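You operate a simulated robot arm through the tools that you are given. There is no shell and no other tool.

Carry out the task below with a simulated robot arm. There is one attempt and no reset: what you move stays moved.

JOB
Put things in order on the top of the long yellow-legged bench. At the end: the green end cover stands where the clear beaker stood; the clear beaker from the top of the long yellow-legged bench stands where the white logger stood; the white logger from the top of the long yellow-legged bench stands where the black plate holder stood; the black plate holder stands on top of the grey stepped plug; whatever was shut is shut again. Leave all else as you found it, and nothing knocked over.

It is judged by the outcome, as a careful person would: the job done as asked, and still so three seconds after it is handed in. It fails if anything else is knocked over, pushed out of place, dropped, spilled or broken. Lids that push on must go on centred and level and be pressed home; caps that screw on are set level and turned clockwise until they are tight.

ROBOT AND FRAMES
A 6-joint arm with a two-finger parallel gripper, fixed in place. Base frame: the origin is at the foot of the arm, x ahead of it, y to its left, z up; the work surface is at about z = -0.003. Units: m, degrees, N and s.
With the tool pointing down near the work surface it reaches from about 0.16 to 0.42 m from the base axis. Its first joint turns from -66.0 to 66.0 degrees. Payload 1.57 kg.
Tool frame: the origin (TCP) lies between the finger pads and is the grasp point; the fingertips stand 0.03 m ahead of it; z points along the fingers, y is the line along which they close. The gripper opens to 0.08 m. The fingers are 0.017 m wide and 0.012 m thick; the gripper's body (0.04 by 0.082 m) begins 0.08 m behind the TCP.
Orientation is that of the tool frame in the base frame, as a unit quaternion [x, y, z, w]. With the fingers straight down and closing along the base's y, the tool's x points along the base's -x, its y along +y and its z along -z.

CONTROLS
- The arm moves only by the tool drive_tool. Its argument "commands" is one flat list of numbers, 6 for each row, row after row: the shift along the base's x, y, z in cm, then the turn, a rotation vector about the base's x, y, z in degrees. In form: [dx, dy, dz, rx, ry, rz, dx, dy, dz, rx, ry, rz, ...]. A call has 1 to 20 rows; each row shifts and turns the commanded pose from where the row before left it. "grip" is the closure in counts, from 0 (fully open) to 255 (shut), set as the call begins (left out, the last holds). Rows are played at 5 a second. More than 0.05 m and 8.6 degrees between two rows, or a gripper value outside its range, and nothing of the call is played. A pose out of reach is approached as far as the arm can. The call stops where the force on the tool passes 40 N (or 10 N more than at its start, if that is more) or the arm is blocked; 0.2 s more then pass. The fingers move at their own pace (about 0.153 m/s each) and stop on an object; they squeeze with about 34 N. The grip force told is the motor's: it shows also when the fingers shut on nothing. Time passes only in rows, and 0.2 s behind the last, so rows that do not move let the fingers close. The reply holds the time, the measured pose of the TCP, the force on the tool along the base axes, the opening and the grip force, in the units named above and with some noise, with the torque about the TCP (base axes, N m) and any sound that the robot's microphone picked up, and new pictures: "pictures" is both (left out), scene, wrist or none.
- Cameras (640 x 400 px; columns grow to the right, rows downward): "scene" is fixed at [0.0471, -0.3279, 0.4203]; the picture's right is [0.83, -0.55, 0.00], its down [-0.33, -0.50, -0.80] and it looks along [0.44, 0.67, -0.60] (base axes); focal length 214 px, centre (320, 200). "wrist" rides on the gripper at [0.072, -0.007, -0.122] in the tool frame; the picture's right is [0.09, 1.00, 0.00], its down [-0.84, 0.08, -0.54] and it looks along [-0.54, 0.05, 0.84] (tool axes); focal length 238 px, centre (320, 200). There is no depth. A picture from a camera that has moved, and an enlarged one, comes with that camera's place and axes in the base frame and with its lens.
- inspect(camera, box): a new picture of the part [left, top, right, bottom] of that camera's present view, enlarged. No time passes.
- sign_off(): hands the job in; it is judged then, once.

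Nothing tells you positions but the pictures and the camera data. Unless the task says otherwise, let go and move clear before handing in.

The tools are called after ">>>" by a JSON object that holds its "name" and its "arguments". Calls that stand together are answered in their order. drive_tool: Moves the arm, as the interface text tells. Its arguments: {"type":"object","properties":{"commands":{"type":"array","items":{"type":"number"}},"grip":{"type":"number"},"pictures":{"type":"string","enum":["both","scene","wrist","none"]}},"required":["commands"]} The other tools are called the same way: inspect (camera, box) takes an enlarged picture of a part of a camera's view; sign_off () hands the job in.

At the start:

```text
time_s: 0.0
eef_pos: [0.2249, 0.0426, 0.2482]
tool_rot: [0.0, 1.0, -0.001, 0.0]
ft_force: [-0.2, -0.4, -0.3]
wrist_torque: [0.03, 0.02, -0.03]
gripper_width: 0.0801
grasp_force: 0.0
```

scene: 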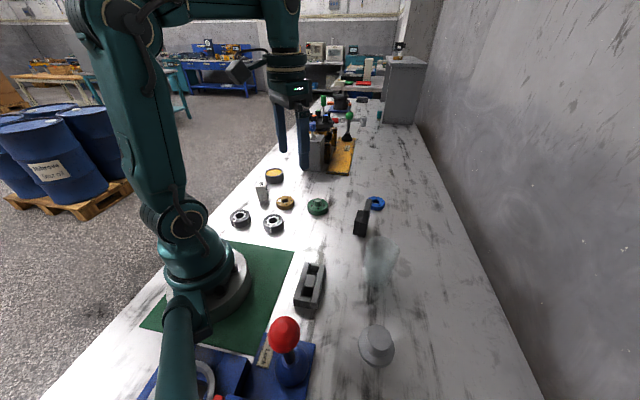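
wrist: 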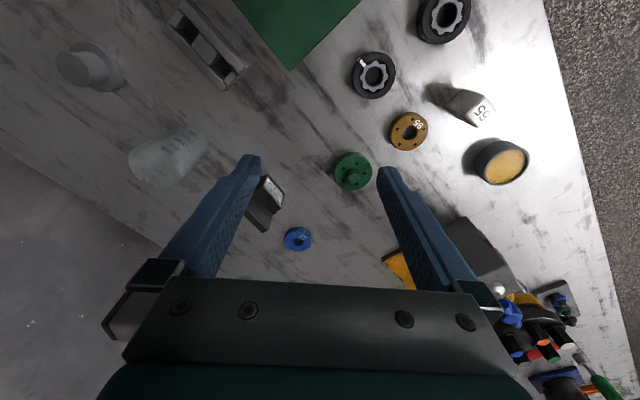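

I see a bench with the clear beaker, a grey stepped plug, a black holder, a white logger, a green end cover and other parts. I'll take enlarged pictures first to identify everything.

>>> {"name": "inspect", "arguments": {"camera": "scene", "box": [220, 150, 420, 275]}}

>>> {"name": "inspect", "arguments": {"camera": "scene", "box": [260, 230, 460, 390]}}

>>> {"name": "inspect", "arguments": {"camera": "wrist", "box": [30, 0, 330, 260]}}

>>> {"name": "inspect", "arguments": {"camera": "wrist", "box": [320, 0, 560, 220]}}

>>> {"name": "inspect", "arguments": {"camera": "scene", "box": [280, 30, 440, 180]}}

```text
3.20 times, centred on (320, 212) of scene
camera zoom: at [0.0471, -0.3279, 0.4203], right [0.83, -0.55, 0.0], down [-0.33, -0.5, -0.8], along [0.44, 0.67, -0.6], focal length 686 px, centre (320, 160)
```

zoom: 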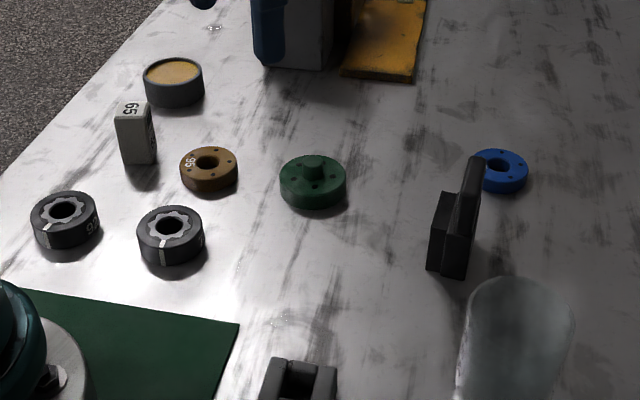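

```text
2.50 times, centred on (360, 310) of scene
camera zoom: at [0.0471, -0.3279, 0.4203], right [0.83, -0.55, 0.0], down [-0.33, -0.5, -0.8], along [0.44, 0.67, -0.6], focal length 536 px, centre (220, -75)
```

zoom: 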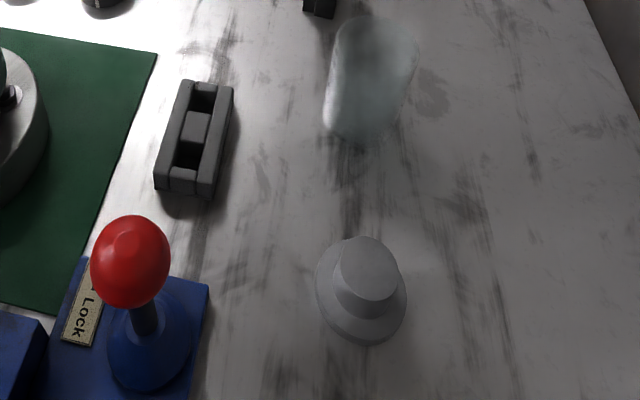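

```text
1.54 times, centred on (180, 130) of wrist
camera zoom: at [0.1534, 0.035, 0.3688], right [-0.09, 1.0, 0.0], down [0.84, 0.08, 0.54], along [0.54, 0.05, -0.84], focal length 367 px, centre (535, 308)
```

zoom: 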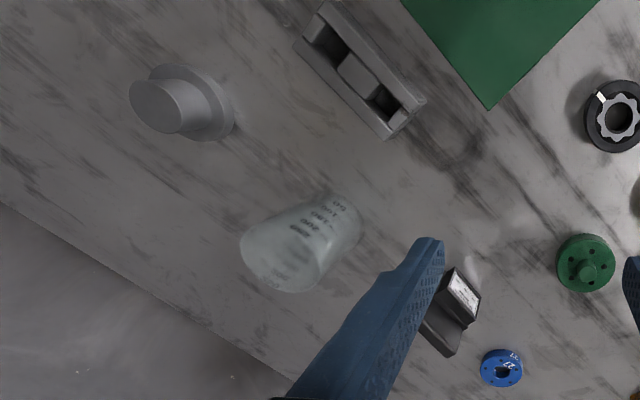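

```text
1.82 times, centred on (440, 110) of wrist
camera zoom: at [0.1534, 0.035, 0.3688], right [-0.09, 1.0, 0.0], down [0.84, 0.08, 0.54], along [0.54, 0.05, -0.84], focal length 433 px, centre (102, 364)
```

zoom: 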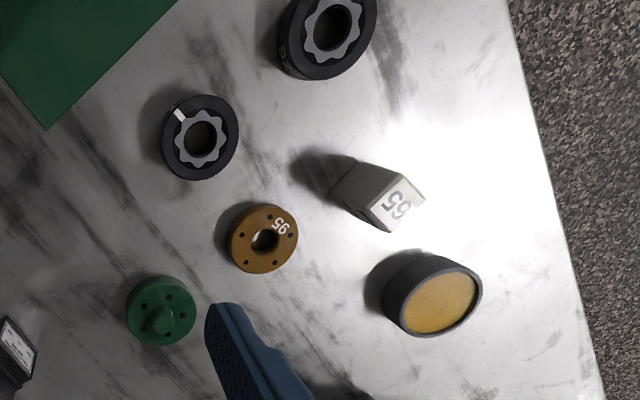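

```text
2.67 times, centred on (360, 105) of scene
camera zoom: at [0.0471, -0.3279, 0.4203], right [0.83, -0.55, 0.0], down [-0.33, -0.5, -0.8], along [0.44, 0.67, -0.6], focal length 572 px, centre (213, 453)
```

zoom: 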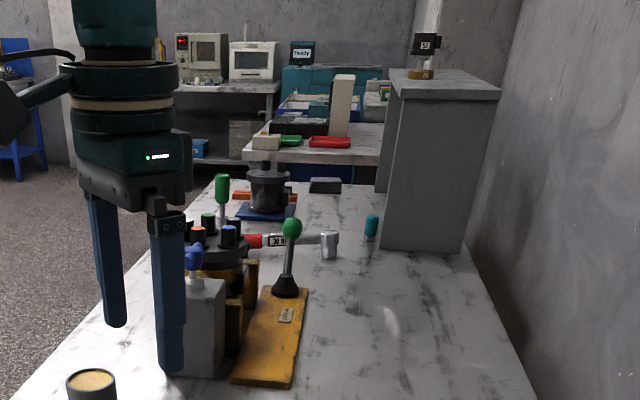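

The white block marked "65" looks like the logger, and the black upright piece near (0.37, -0.04) could be the plate holder. I'll bring the wrist camera closer to check the black piece.

>>> {"name": "drive_tool", "arguments": {"commands": [1.4, -2.6, -2.6, 0, 0, 0, 1.3, -2.6, -2.6, 0, 0, 0, 1.3, -2.6, -2.6, 0, 0, 0, 0, 0, 0, 0, 0, 0], "grip": 0}}

```text
time_s: 1.0
eef_pos: [0.2654, -0.0353, 0.1707]
tool_rot: [0.0, 1.0, 0.0, 0.0]
ft_force: [-0.1, 0.0, 0.2]
wrist_torque: [0.0, 0.02, -0.04]
gripper_width: 0.0802
grasp_force: 0.1
camera wrist: at [0.1931, -0.0436, 0.2908], right [-0.09, 1.0, 0.0], down [0.84, 0.08, 0.54], along [0.54, 0.05, -0.84], focal length 238 px, centre (320, 200)
```

scene: 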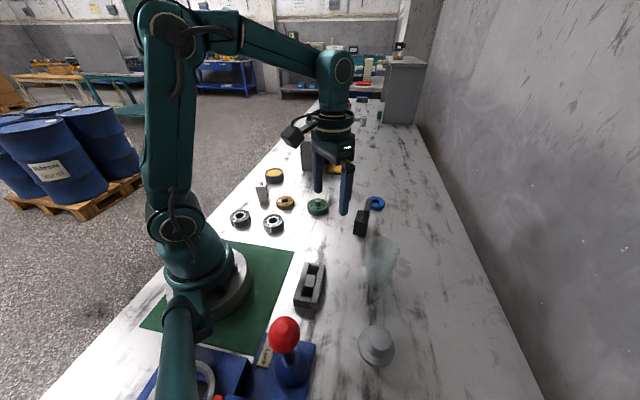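
wrist: 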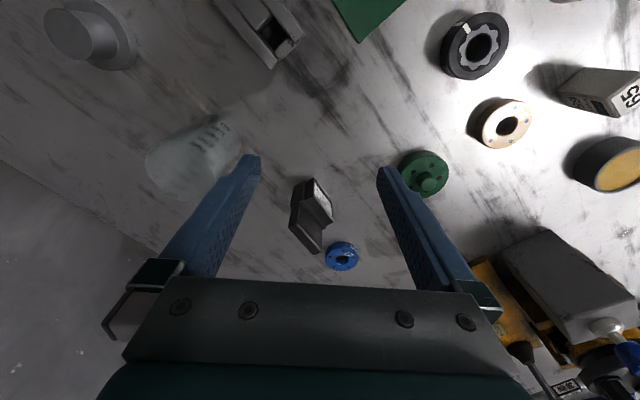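

The black piece is now near the wrist image centre. I'll enlarge it, the "65" block and the slotted grey piece.

>>> {"name": "inspect", "arguments": {"camera": "wrist", "box": [260, 150, 400, 280]}}

>>> {"name": "inspect", "arguments": {"camera": "wrist", "box": [520, 40, 640, 210]}}

>>> {"name": "inspect", "arguments": {"camera": "wrist", "box": [130, 90, 270, 220]}}

>>> {"name": "inspect", "arguments": {"camera": "scene", "box": [330, 190, 400, 250]}}

>>> {"name": "inspect", "arguments": {"camera": "scene", "box": [230, 160, 300, 240]}}

>>> {"name": "inspect", "arguments": {"camera": "scene", "box": [360, 30, 430, 80]}}

```text
3.08 times, centred on (330, 215) of wrist
camera zoom: at [0.1931, -0.0436, 0.2908], right [-0.09, 1.0, 0.0], down [0.84, 0.08, 0.54], along [0.54, 0.05, -0.84], focal length 733 px, centre (289, 154)
```

zoom: 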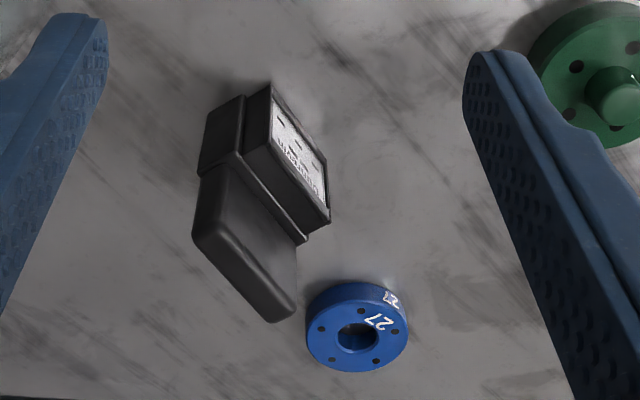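

```text
2.35 times, centred on (580, 125) of wrist
camera zoom: at [0.1931, -0.0436, 0.2908], right [-0.09, 1.0, 0.0], down [0.84, 0.08, 0.54], along [0.54, 0.05, -0.84], focal length 561 px, centre (-292, 376)
```

zoom: 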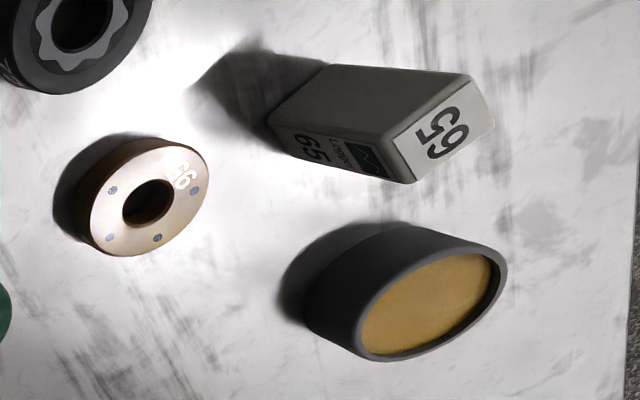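

```text
3.08 times, centred on (200, 155) of wrist
camera zoom: at [0.1931, -0.0436, 0.2908], right [-0.09, 1.0, 0.0], down [0.84, 0.08, 0.54], along [0.54, 0.05, -0.84], focal length 733 px, centre (689, 338)
```

zoom: 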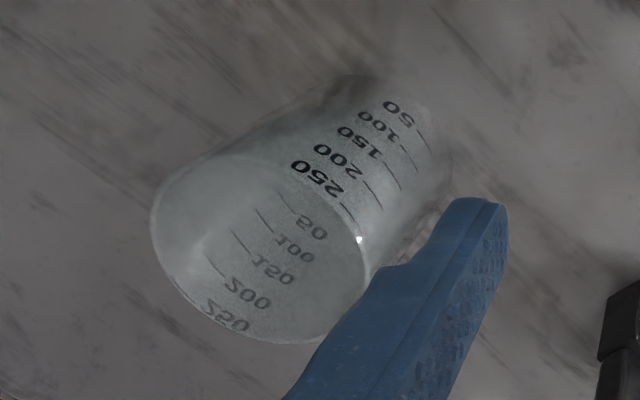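

```text
6.67 times, centred on (365, 220) of scene
camera zoom: at [0.0471, -0.3279, 0.4203], right [0.83, -0.55, 0.0], down [-0.33, -0.5, -0.8], along [0.44, 0.67, -0.6], focal length 1430 px, centre (20, 67)
```

zoom: 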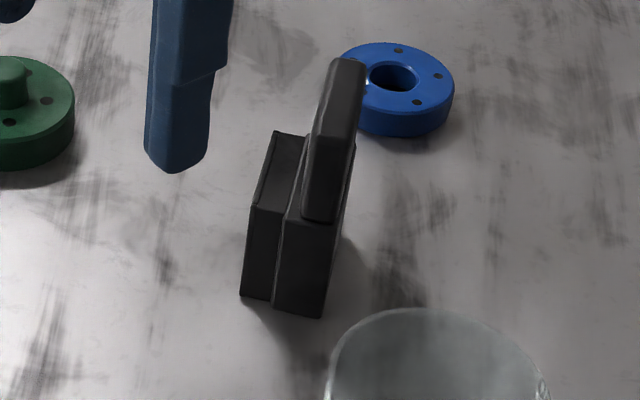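

```text
5.00 times, centred on (265, 200) of scene
camera zoom: at [0.0471, -0.3279, 0.4203], right [0.83, -0.55, 0.0], down [-0.33, -0.5, -0.8], along [0.44, 0.67, -0.6], focal length 1072 px, centre (595, 200)
```

zoom: 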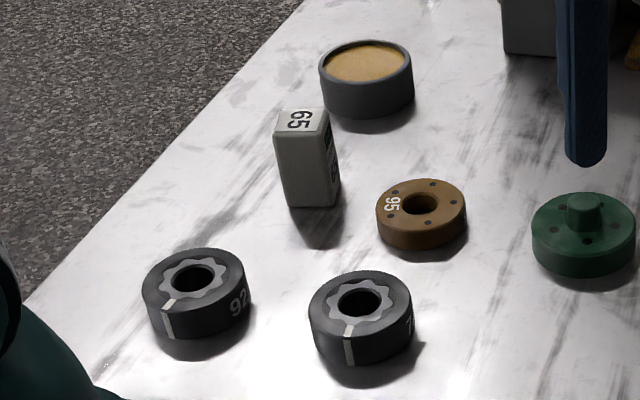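

```text
8.00 times, centred on (395, 55) of scene
camera zoom: at [0.0471, -0.3279, 0.4203], right [0.83, -0.55, 0.0], down [-0.33, -0.5, -0.8], along [0.44, 0.67, -0.6], focal length 1716 px, centre (-280, 1360)
```

zoom: 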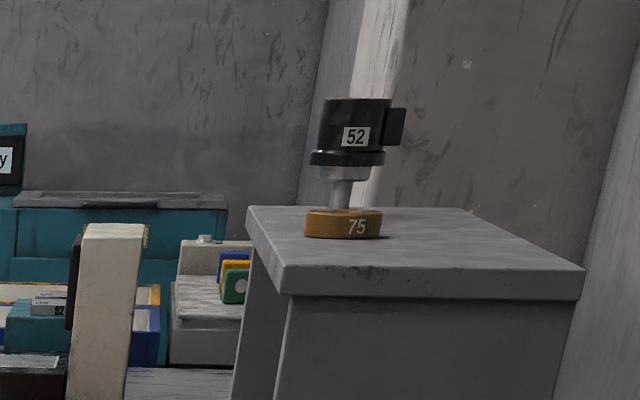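

The white block reads "LOGGER 65", so that is the logger. I'll zoom in on the black piece's label and the grey slotted piece and plug.

>>> {"name": "inspect", "arguments": {"camera": "wrist", "box": [305, 165, 345, 205]}}

>>> {"name": "inspect", "arguments": {"camera": "wrist", "box": [200, 0, 320, 80]}}

>>> {"name": "inspect", "arguments": {"camera": "wrist", "box": [30, 0, 160, 90]}}

>>> {"name": "inspect", "arguments": {"camera": "scene", "box": [280, 250, 340, 330]}}

>>> {"name": "inspect", "arguments": {"camera": "scene", "box": [130, 310, 330, 400]}}

```text
10.00 times, centred on (325, 185) of wrist
camera zoom: at [0.1931, -0.0436, 0.2908], right [-0.09, 1.0, 0.0], down [0.84, 0.08, 0.54], along [0.54, 0.05, -0.84], focal length 2384 px, centre (270, 350)
```

zoom: 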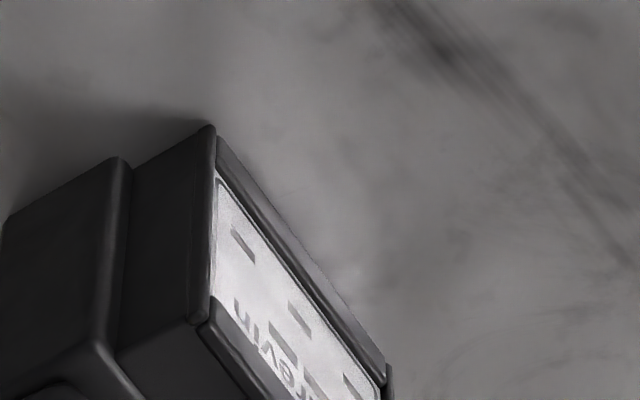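

```text
5.00 times, centred on (260, 40) of wrist
camera zoom: at [0.1931, -0.0436, 0.2908], right [-0.09, 1.0, 0.0], down [0.84, 0.08, 0.54], along [0.54, 0.05, -0.84], focal length 1192 px, centre (620, 1000)
```

zoom: 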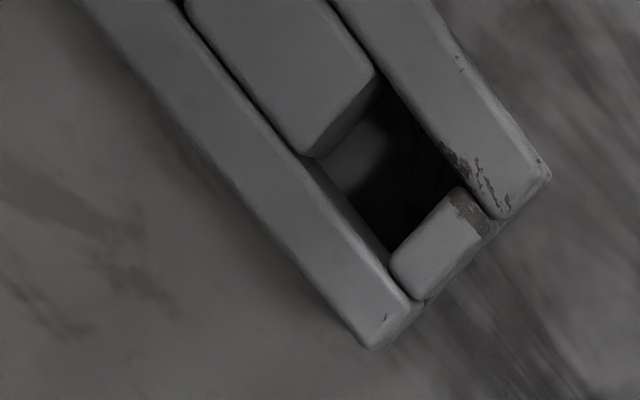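

```text
4.44 times, centred on (95, 45) of wrist
camera zoom: at [0.1931, -0.0436, 0.2908], right [-0.09, 1.0, 0.0], down [0.84, 0.08, 0.54], along [0.54, 0.05, -0.84], focal length 1059 px, centre (1320, 889)
```

zoom: 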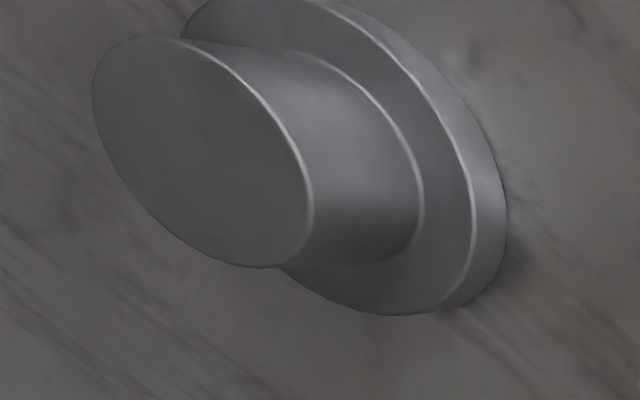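

```text
5.00 times, centred on (310, 290) of scene
camera zoom: at [0.0471, -0.3279, 0.4203], right [0.83, -0.55, 0.0], down [-0.33, -0.5, -0.8], along [0.44, 0.67, -0.6], focal length 1072 px, centre (370, -250)
```

zoom: 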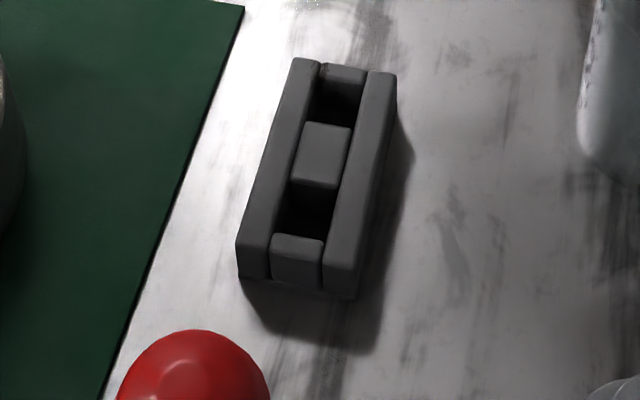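

```text
3.20 times, centred on (230, 355) of scene
camera zoom: at [0.0471, -0.3279, 0.4203], right [0.83, -0.55, 0.0], down [-0.33, -0.5, -0.8], along [0.44, 0.67, -0.6], focal length 686 px, centre (608, -296)
```

zoom: 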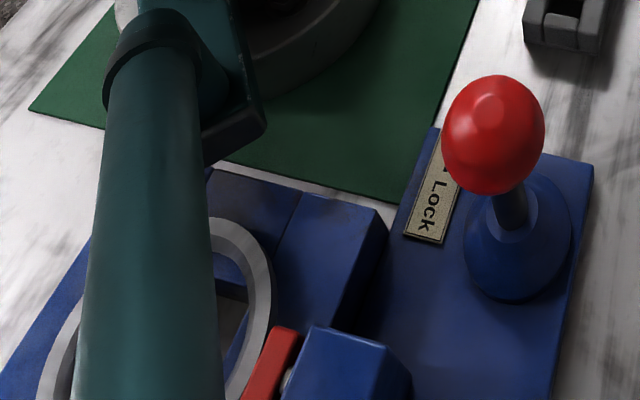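

The black piece with the label plate is the plate holder (the slotted piece is grey and stays). I'll go above it, turned to line up with its faces, to measure it.

>>> {"name": "drive_tool", "arguments": {"commands": [1.6, -0.1, 0.4, 0, 0, 7.6, 1.6, -0.1, 0.4, 0, 0, 7.6, 1.6, -0.1, 0.4, 0, 0, 7.6, 1.6, -0.1, 0.4, 0, 0, 7.6, 1.6, -0.1, 0.4, 0, 0, 7.6, 0, 0, 0, 0, 0, 0], "grip": 0}}

```text
time_s: 2.4
eef_pos: [0.3447, -0.0406, 0.1899]
tool_rot: [-0.327, 0.945, 0.0, 0.0]
ft_force: [-0.5, 0.0, -0.1]
wrist_torque: [-0.01, 0.03, -0.01]
gripper_width: 0.0799
grasp_force: 0.1
camera wrist: at [0.2927, -0.0909, 0.3106], right [-0.69, 0.73, 0.0], down [0.61, 0.58, 0.54], along [0.39, 0.37, -0.84], focal length 238 px, centre (320, 200)
```

scene: 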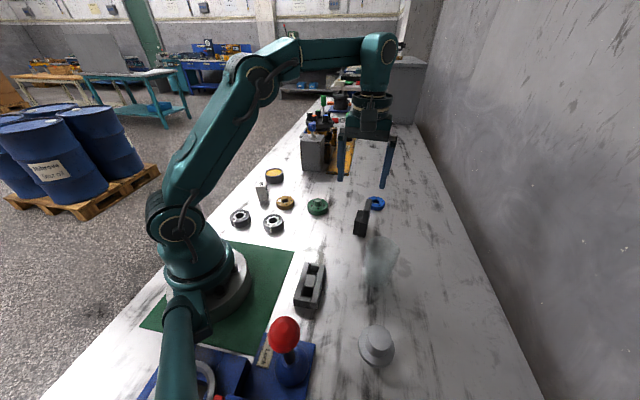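
wrist: 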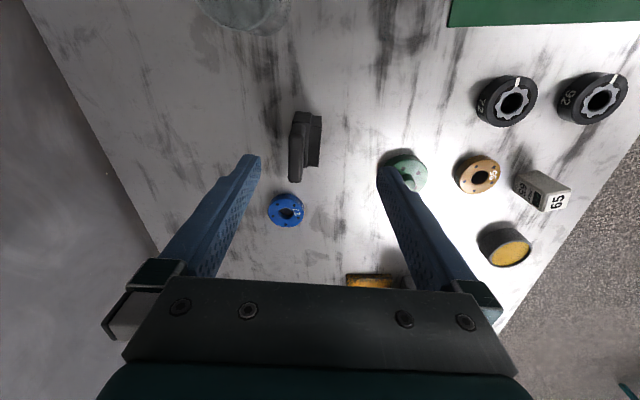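

Looking down on the holder now; I'll enlarge it to work out its outline.

>>> {"name": "inspect", "arguments": {"camera": "wrist", "box": [265, 95, 345, 195]}}

>>> {"name": "inspect", "arguments": {"camera": "scene", "box": [340, 200, 385, 245]}}

```text
4.00 times, centred on (305, 145) of wrist
camera zoom: at [0.2927, -0.0909, 0.3106], right [-0.69, 0.73, 0.0], down [0.61, 0.58, 0.54], along [0.39, 0.37, -0.84], focal length 953 px, centre (380, 420)
```

zoom: 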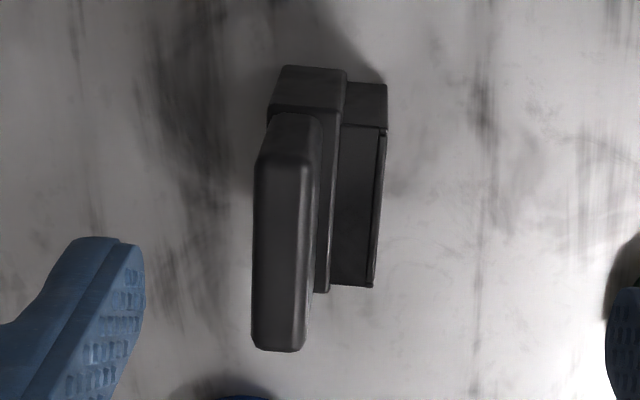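

```text
8.89 times, centred on (362, 222) of scene
camera zoom: at [0.0471, -0.3279, 0.4203], right [0.83, -0.55, 0.0], down [-0.33, -0.5, -0.8], along [0.44, 0.67, -0.6], focal length 1906 px, centre (-58, 0)
```

zoom: 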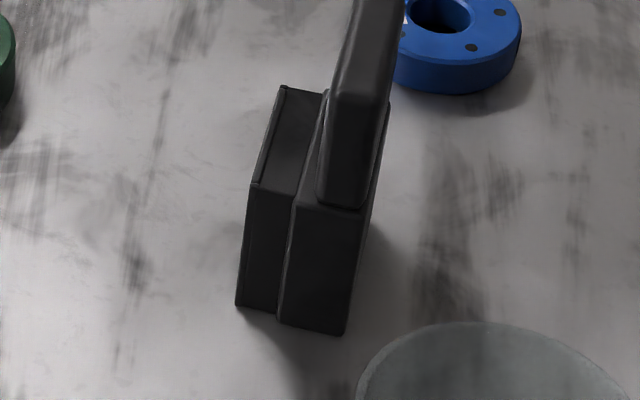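

The holder is about 3.3 cm thick, 5 cm wide and about 9.5 cm high, turned about 38°, centred near (0.376, -0.036). I'll centre above it and check the alignment before descending.

>>> {"name": "drive_tool", "arguments": {"commands": [1.5, 0.25, -1.5, 0, 0, 0, 1.6, 0.25, -1.5, 0, 0, 0, 0, 0, 0, 0, 0, 0], "grip": 0}}

>>> {"name": "inspect", "arguments": {"camera": "wrist", "box": [220, 30, 420, 230]}}

```text
time_s: 3.2
eef_pos: [0.3762, -0.0353, 0.1596]
tool_rot: [-0.326, 0.945, 0.0, 0.0]
ft_force: [-0.7, -0.2, 0.0]
wrist_torque: [-0.03, 0.02, 0.01]
gripper_width: 0.08
grasp_force: 0.1
camera wrist: at [0.3238, -0.0861, 0.2806], right [-0.69, 0.73, 0.0], down [0.61, 0.58, 0.54], along [0.39, 0.37, -0.84], focal length 238 px, centre (320, 200)
```

scene: 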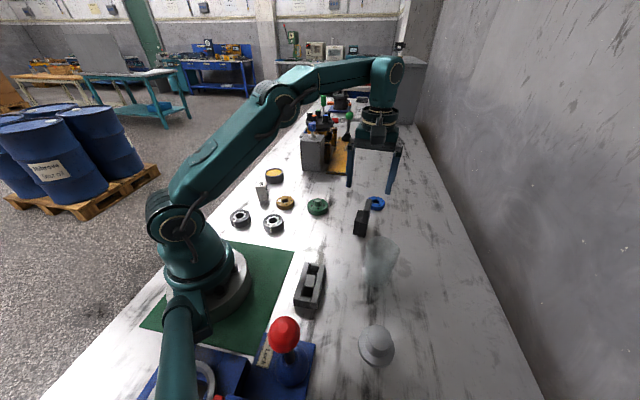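
wrist: 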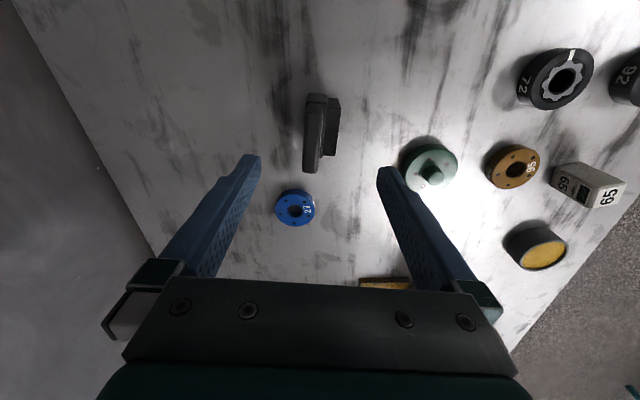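

```text
2.00 times, centred on (320, 130) of wrist
camera zoom: at [0.3238, -0.0861, 0.2806], right [-0.69, 0.73, 0.0], down [0.61, 0.58, 0.54], along [0.39, 0.37, -0.84], focal length 477 px, centre (320, 340)
```

zoom: 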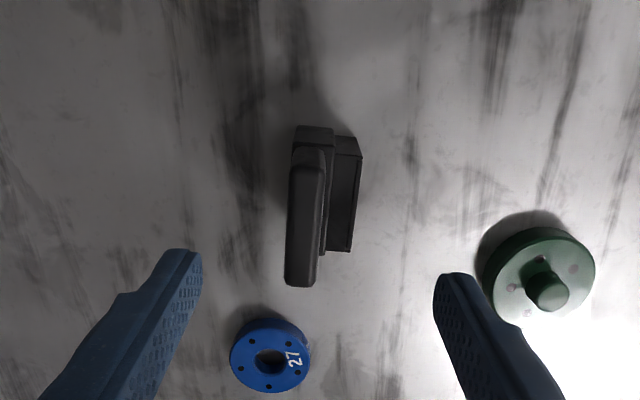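

The holder sits centred between the fingers. I'll descend straight down around its base.

>>> {"name": "drive_tool", "arguments": {"commands": [0, 0, -4, 0, 0, 0, 0, 0, -4, 0, 0, 0, 0, 0, -3.1, 0, 0, 0, 0, 0, 0, 0, 0, 0], "grip": 0}}

>>> {"name": "inspect", "arguments": {"camera": "wrist", "box": [200, 50, 440, 250]}}

>>> {"name": "inspect", "arguments": {"camera": "scene", "box": [320, 160, 420, 250]}}

```text
time_s: 4.2
eef_pos: [0.3751, -0.0351, 0.0474]
tool_rot: [-0.326, 0.945, 0.0, 0.0]
ft_force: [0.1, 0.0, 0.6]
wrist_torque: [0.01, 0.01, 0.03]
gripper_width: 0.0797
grasp_force: 0.1
camera wrist: at [0.3234, -0.086, 0.1691], right [-0.69, 0.73, 0.0], down [0.61, 0.58, 0.54], along [0.39, 0.37, -0.84], focal length 238 px, centre (320, 200)
```

scene: 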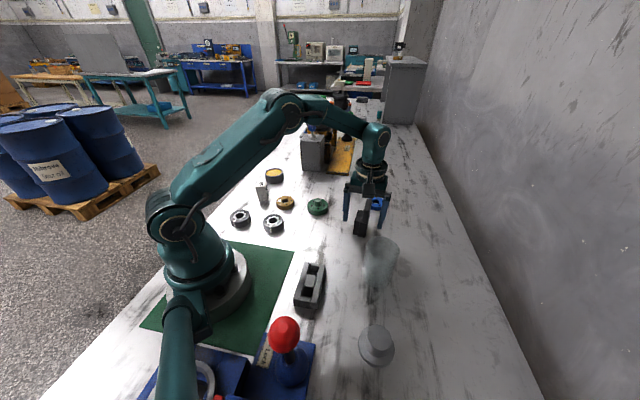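
wrist: 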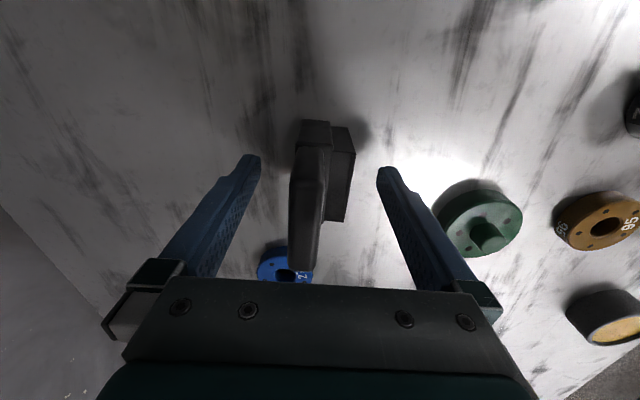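

```text
2.00 times, centred on (320, 150) of wrist
camera zoom: at [0.3234, -0.086, 0.1691], right [-0.69, 0.73, 0.0], down [0.61, 0.58, 0.54], along [0.39, 0.37, -0.84], focal length 477 px, centre (320, 300)
```

zoom: 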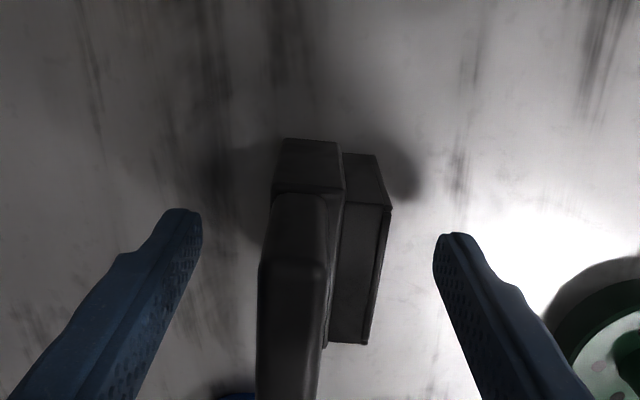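

```text
4.44 times, centred on (370, 205) of scene
camera zoom: at [0.0471, -0.3279, 0.4203], right [0.83, -0.55, 0.0], down [-0.33, -0.5, -0.8], along [0.44, 0.67, -0.6], focal length 953 px, centre (98, 178)
```

zoom: 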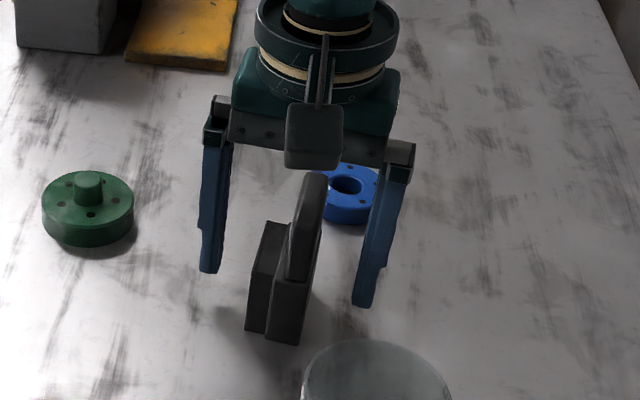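

The fingers are on either side of the holder's base, clear of its faces. I'll close on it.

>>> {"name": "drive_tool", "arguments": {"commands": [0, 0, 0, 0, 0, 0, 0, 0, 0, 0, 0, 0, 0, 0, 0, 0, 0, 0, 0, 0, 0, 0, 0, 0], "grip": 255}}

>>> {"name": "inspect", "arguments": {"camera": "scene", "box": [320, 160, 420, 250]}}

```text
time_s: 5.2
eef_pos: [0.376, -0.0357, 0.0485]
tool_rot: [-0.325, 0.946, 0.0, -0.001]
ft_force: [0.6, 1.4, 0.3]
wrist_torque: [-0.02, -0.01, 0.01]
gripper_width: 0.0333
grasp_force: 33.6
camera wrist: at [0.3235, -0.086, 0.1694], right [-0.69, 0.73, 0.0], down [0.61, 0.58, 0.54], along [0.39, 0.37, -0.84], focal length 238 px, centre (320, 200)
```

scene: 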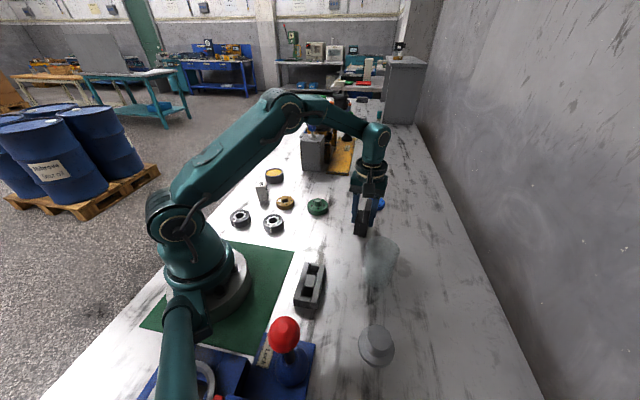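
wrist: 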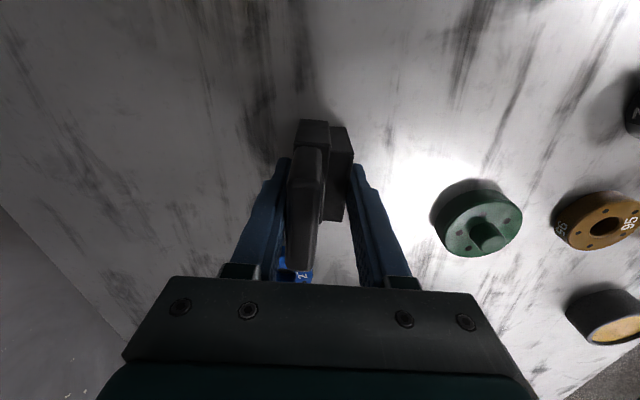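

```text
4.44 times, centred on (370, 205) of scene
camera zoom: at [0.0471, -0.3279, 0.4203], right [0.83, -0.55, 0.0], down [-0.33, -0.5, -0.8], along [0.44, 0.67, -0.6], focal length 953 px, centre (98, 178)
```

zoom: 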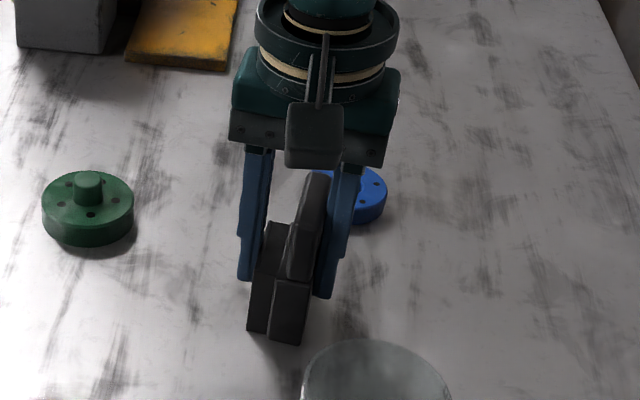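

Gripped at 33 mm width. I'll lift it straight up to clear the beaker, then swing towards the plug and measure the plug on the way.

>>> {"name": "drive_tool", "arguments": {"commands": [0, 0, 2, 0, 0, 0, 0, 0, 4, 0, 0, 0, 0, 0, 4, 0, 0, 0, 0, 0, 4, 0, 0, 0, 0, 0, 2.5, 0, 0, 0, 0, 0, 0, 0, 0, 0], "grip": 255}}

>>> {"name": "inspect", "arguments": {"camera": "scene", "box": [320, 100, 430, 200]}}

```text
time_s: 6.6
eef_pos: [0.3651, -0.0345, 0.2063]
tool_rot: [-0.325, 0.946, 0.0, 0.0]
ft_force: [-0.2, -0.3, -1.3]
wrist_torque: [0.02, -0.02, -0.01]
gripper_width: 0.0329
grasp_force: 33.9
out of reach, approached as far as the arm can: row 4, 5
camera wrist: at [0.3114, -0.085, 0.3278], right [-0.69, 0.73, 0.0], down [0.61, 0.58, 0.54], along [0.39, 0.37, -0.84], focal length 238 px, centre (320, 200)
```

scene: 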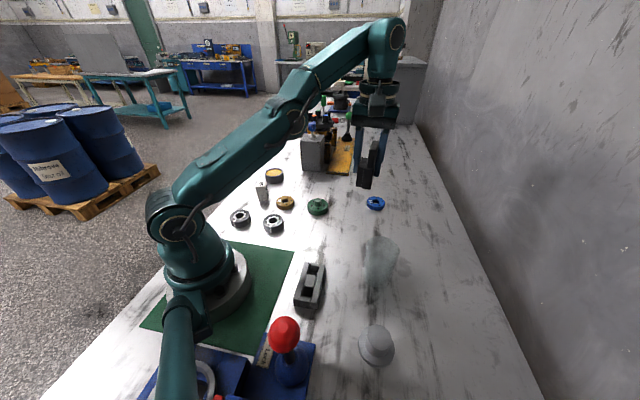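
wrist: 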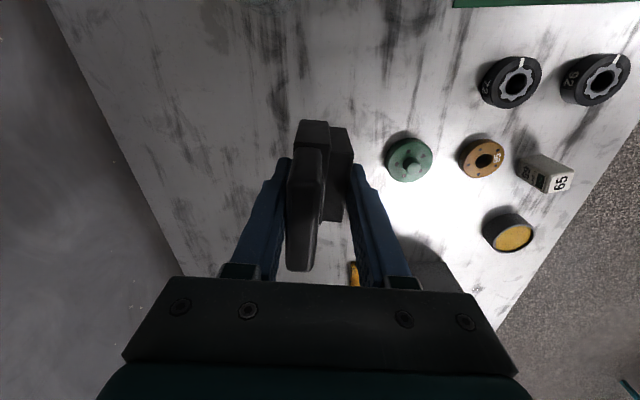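

```text
4.00 times, centred on (375, 150) of scene
camera zoom: at [0.0471, -0.3279, 0.4203], right [0.83, -0.55, 0.0], down [-0.33, -0.5, -0.8], along [0.44, 0.67, -0.6], focal length 858 px, centre (100, 400)
```

zoom: 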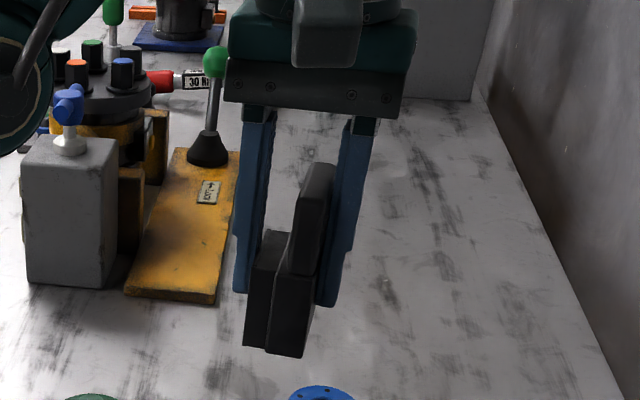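

The holder is held level and the arm is at its height limit out here. I'll swing inwards over the beaker with about 5 cm clearance, to a spot short of the plug.

>>> {"name": "drive_tool", "arguments": {"commands": [-2.35, -3.0, 0, 0, 0, -7.8, -2.35, -3.0, 0, 0, 0, -7.8, -2.35, -3.0, 0, 0, 0, -7.8, -2.35, -3.0, 0, 0, 0, -7.8, -2.35, -3.0, 0, 0, 0, -7.8, -2.35, -3.0, 0, 0, 0, -7.8, 0, 0, 0, 0, 0, 0], "grip": 255}}

>>> {"name": "inspect", "arguments": {"camera": "scene", "box": [300, 180, 480, 390]}}

>>> {"name": "inspect", "arguments": {"camera": "wrist", "box": [150, 0, 450, 240]}}

```text
time_s: 8.2
eef_pos: [0.2937, -0.2391, 0.179]
tool_rot: [0.077, 0.997, -0.001, 0.001]
ft_force: [0.1, 0.5, -1.3]
wrist_torque: [0.01, 0.02, -0.01]
gripper_width: 0.0331
grasp_force: 33.9
out of reach, approached as far as the arm can: row 1, 2, 3, 4, 5
camera wrist: at [0.2214, -0.2361, 0.2994], right [0.06, 1.0, 0.0], down [0.84, -0.05, 0.54], along [0.54, -0.04, -0.84], focal length 238 px, centre (320, 200)
```

scene: 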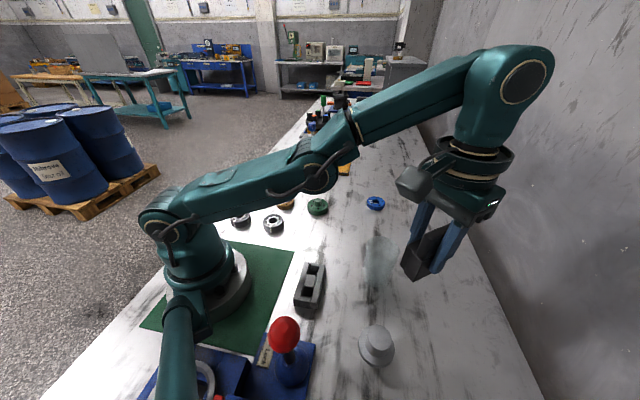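
wrist: 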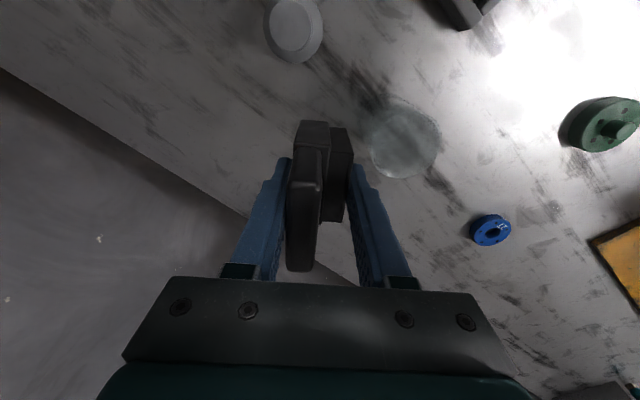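

```text
1.90 times, centred on (390, 285) of scene
camera zoom: at [0.0471, -0.3279, 0.4203], right [0.83, -0.55, 0.0], down [-0.33, -0.5, -0.8], along [0.44, 0.67, -0.6], focal length 408 px, centre (187, 38)
```

zoom: 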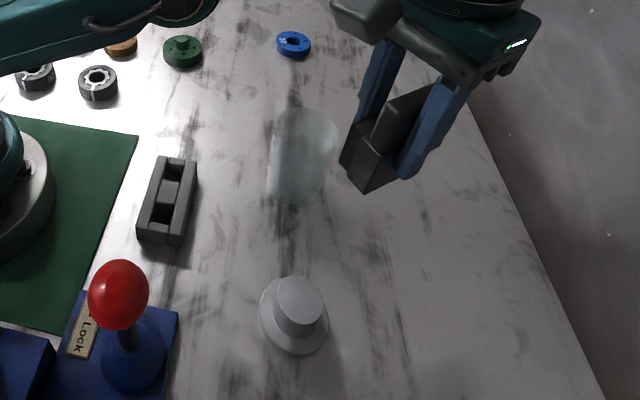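

```text
1.67 times, centred on (300, 120) of wrist
camera zoom: at [0.2214, -0.2361, 0.2994], right [0.06, 1.0, 0.0], down [0.84, -0.05, 0.54], along [0.54, -0.04, -0.84], focal length 397 px, centre (353, 333)
```

zoom: 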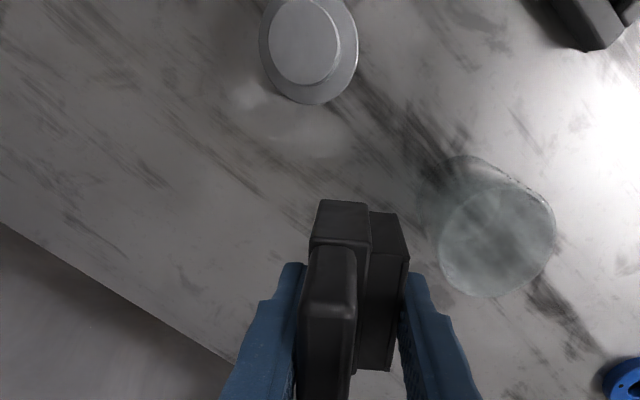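

That swing ended farther out than I meant because the rows were limited by reach; nothing was touched and the beaker stands as before. I'll let it settle and read the pose.

>>> {"name": "drive_tool", "arguments": {"commands": [0, 0, 0, 0, 0, 0, 0, 0, 0, 0, 0, 0], "grip": 255, "pictures": "none"}}

```text
time_s: 8.8
eef_pos: [0.2931, -0.2404, 0.1787]
tool_rot: [0.077, 0.997, 0.0, 0.001]
ft_force: [-0.1, -0.1, -0.1]
wrist_torque: [0.0, -0.02, 0.04]
gripper_width: 0.0332
grasp_force: 34.7
```

Settled. I'll measure the plug's top precisely from both cameras.

>>> {"name": "inspect", "arguments": {"camera": "wrist", "box": [240, 0, 350, 70]}}

>>> {"name": "inspect", "arguments": {"camera": "scene", "box": [340, 310, 420, 380]}}

>>> {"name": "inspect", "arguments": {"camera": "scene", "box": [390, 190, 480, 290]}}

```text
5.71 times, centred on (295, 35) of wrist
camera zoom: at [0.2216, -0.2359, 0.2995], right [0.06, 1.0, 0.0], down [0.84, -0.05, 0.54], along [0.54, -0.03, -0.84], focal length 1362 px, centre (463, 1143)
```

zoom: 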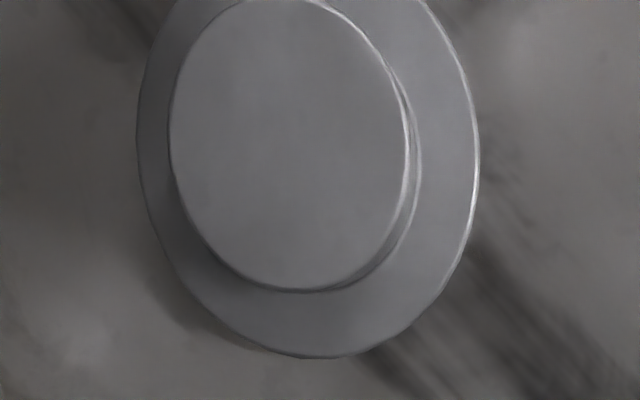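

```text
5.71 times, centred on (380, 345) of scene
camera zoom: at [0.0471, -0.3279, 0.4203], right [0.83, -0.55, 0.0], down [-0.33, -0.5, -0.8], along [0.44, 0.67, -0.6], focal length 1226 px, centre (-23, -629)
```

zoom: 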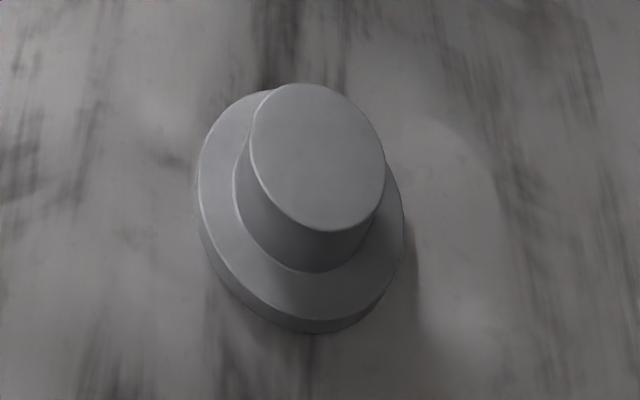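

```text
4.00 times, centred on (435, 240) of scene
camera zoom: at [0.0471, -0.3279, 0.4203], right [0.83, -0.55, 0.0], down [-0.33, -0.5, -0.8], along [0.44, 0.67, -0.6], focal length 858 px, centre (-140, 40)
```

zoom: 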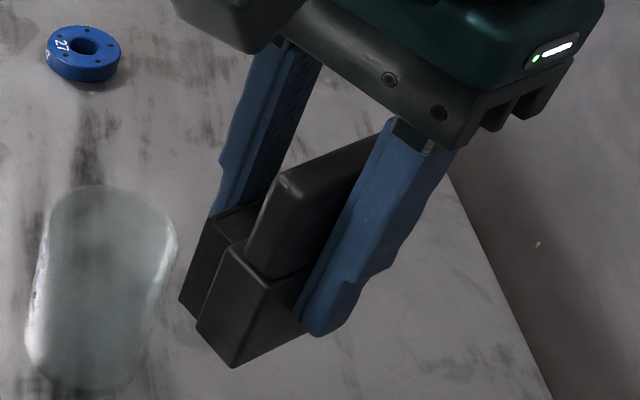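

Both cameras put the plug's top centre at about (0.204, -0.262), at z ≈ 0.039. I'll bring the holder over it and check from above.

>>> {"name": "drive_tool", "arguments": {"commands": [-2.87, -0.7, -0.6, 0, 0, 0, -2.87, -0.7, -0.6, 0, 0, 0, -2.88, -0.68, -0.6, 0, 0, 0, 0, 0, 0, 0, 0, 0], "grip": 255}}

>>> {"name": "inspect", "arguments": {"camera": "scene", "box": [300, 200, 480, 390]}}

>>> {"name": "inspect", "arguments": {"camera": "wrist", "box": [220, 50, 420, 250]}}

```text
time_s: 9.8
eef_pos: [0.2385, -0.2944, 0.1764]
tool_rot: [0.076, 0.997, 0.002, -0.002]
ft_force: [0.4, 0.1, -0.4]
wrist_torque: [0.04, -0.01, -0.01]
gripper_width: 0.0331
grasp_force: 34.3
out of reach, approached as far as the arm can: row 1, 2, 3
camera wrist: at [0.1679, -0.2905, 0.297], right [0.06, 1.0, 0.0], down [0.84, -0.05, 0.54], along [0.54, -0.03, -0.84], focal length 238 px, centre (320, 200)
```

scene: 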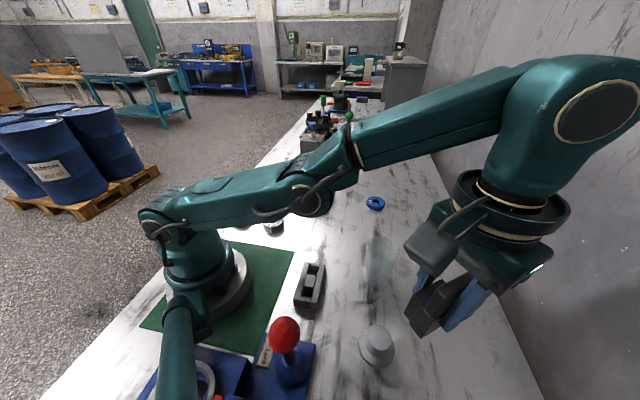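
wrist: 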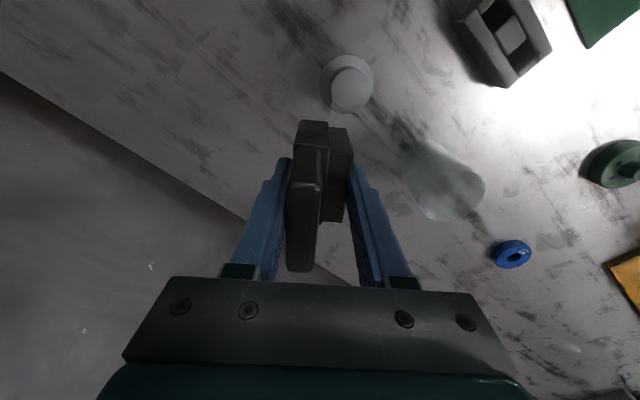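

```text
2.11 times, centred on (390, 295) of scene
camera zoom: at [0.0471, -0.3279, 0.4203], right [0.83, -0.55, 0.0], down [-0.33, -0.5, -0.8], along [0.44, 0.67, -0.6], focal length 452 px, centre (173, 0)
```

zoom: 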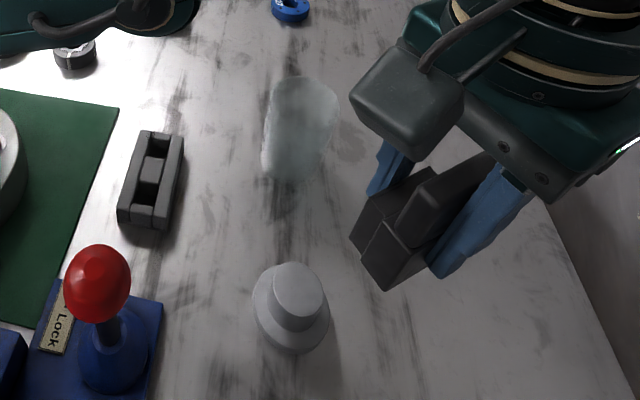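

```text
2.00 times, centred on (320, 150) of wrist
camera zoom: at [0.1679, -0.2905, 0.297], right [0.06, 1.0, 0.0], down [0.84, -0.05, 0.54], along [0.54, -0.03, -0.84], focal length 477 px, centre (320, 300)
```

zoom: 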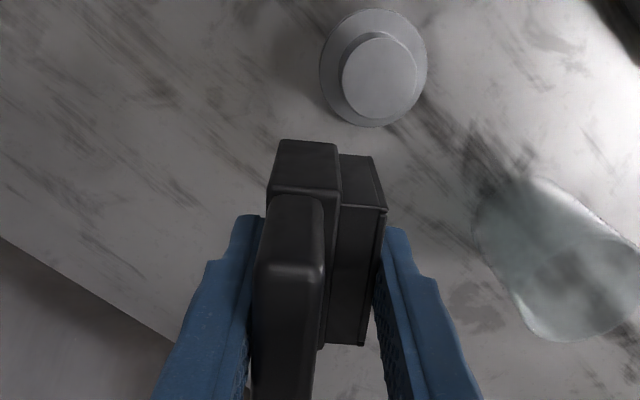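

The arm is stretched nearly straight, so inward moves stall. Lowering a little here, over empty bench, should bend the elbow again; the holder bottom stays well above everything nearby.

>>> {"name": "drive_tool", "arguments": {"commands": [0, 0, -1, 0, 0, 0, 0, 0, -1, 0, 0, 0, 0, 0, 0, 0, 0, 0], "grip": 255}}

```text
time_s: 10.6
eef_pos: [0.2396, -0.2946, 0.155]
tool_rot: [0.078, 0.997, 0.0, 0.001]
ft_force: [-0.3, 0.0, -1.6]
wrist_torque: [0.03, -0.01, 0.02]
gripper_width: 0.0333
grasp_force: 34.4
out of reach, approached as far as the arm can: row 1
camera wrist: at [0.1678, -0.2901, 0.277], right [0.06, 1.0, 0.0], down [0.84, -0.05, 0.54], along [0.54, -0.03, -0.84], focal length 238 px, centre (320, 200)
```

scene: 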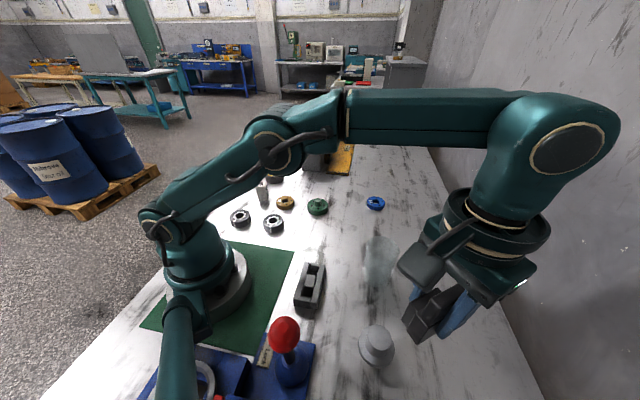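
wrist: 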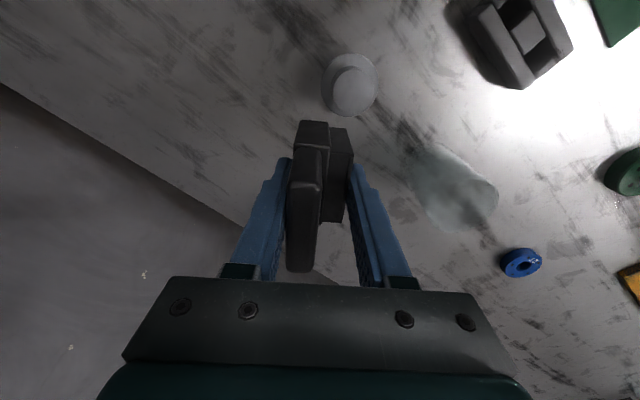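

The elbow is bent again and the commanded pose matches the measured one. I'll move to above the plug.

>>> {"name": "drive_tool", "arguments": {"commands": [-1.1, 1.1, -0.3, 0, 0, 0, -1.1, 1.1, -0.4, 0, 0, 0, -1.07, 1.14, -0.4, 0, 0, 0, 0, 0, 0, 0, 0, 0], "grip": 255}}

>>> {"name": "inspect", "arguments": {"camera": "scene", "box": [300, 250, 460, 390]}}

>>> {"name": "inspect", "arguments": {"camera": "wrist", "box": [220, 50, 420, 250]}}

```text
time_s: 11.6
eef_pos: [0.2073, -0.2614, 0.1447]
tool_rot: [0.077, 0.997, 0.0, 0.0]
ft_force: [0.8, -0.1, -1.2]
wrist_torque: [0.01, 0.02, 0.0]
gripper_width: 0.0332
grasp_force: 33.9
camera wrist: at [0.1353, -0.2571, 0.2662], right [0.06, 1.0, 0.0], down [0.84, -0.05, 0.54], along [0.54, -0.03, -0.84], focal length 238 px, centre (320, 200)
```

scene: 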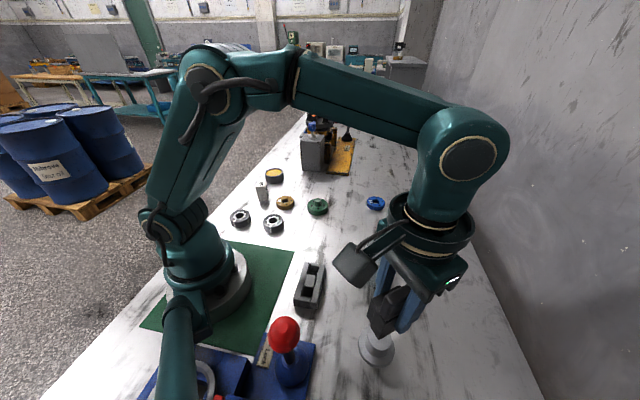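
wrist: 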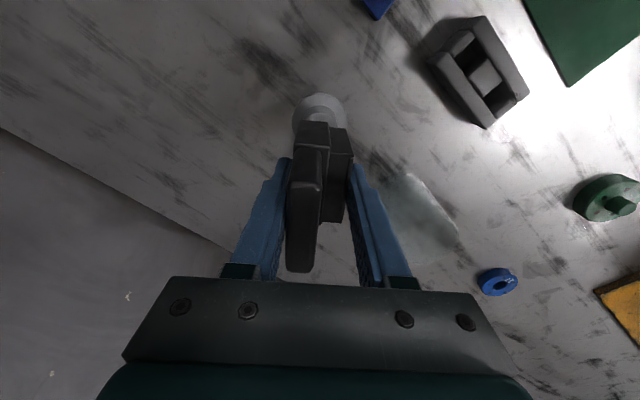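

```text
2.86 times, centred on (380, 320) of scene
camera zoom: at [0.0471, -0.3279, 0.4203], right [0.83, -0.55, 0.0], down [-0.33, -0.5, -0.8], along [0.44, 0.67, -0.6], focal length 613 px, centre (149, -143)
```

zoom: 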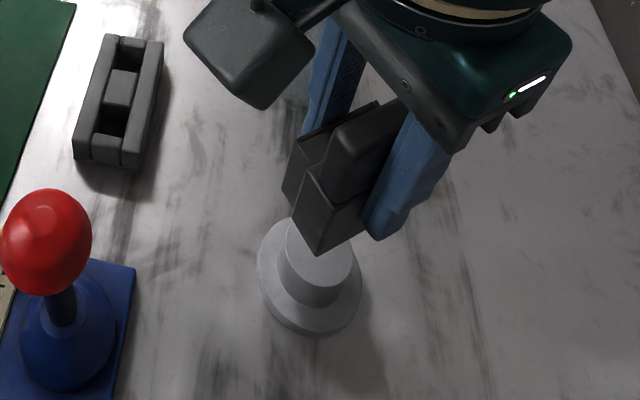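

```text
2.00 times, centred on (320, 150) of wrist
camera zoom: at [0.1353, -0.2571, 0.2662], right [0.06, 1.0, 0.0], down [0.84, -0.05, 0.54], along [0.54, -0.03, -0.84], focal length 477 px, centre (320, 300)
```

zoom: 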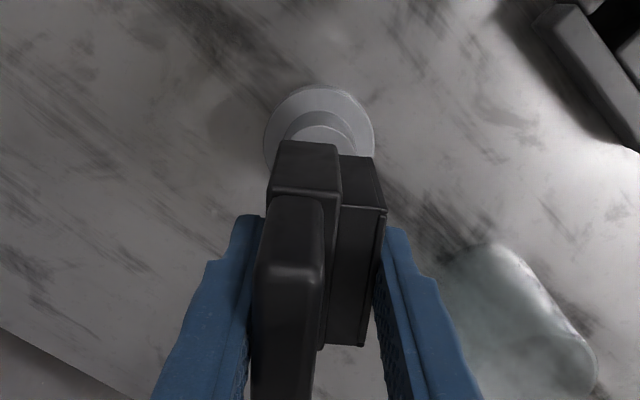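

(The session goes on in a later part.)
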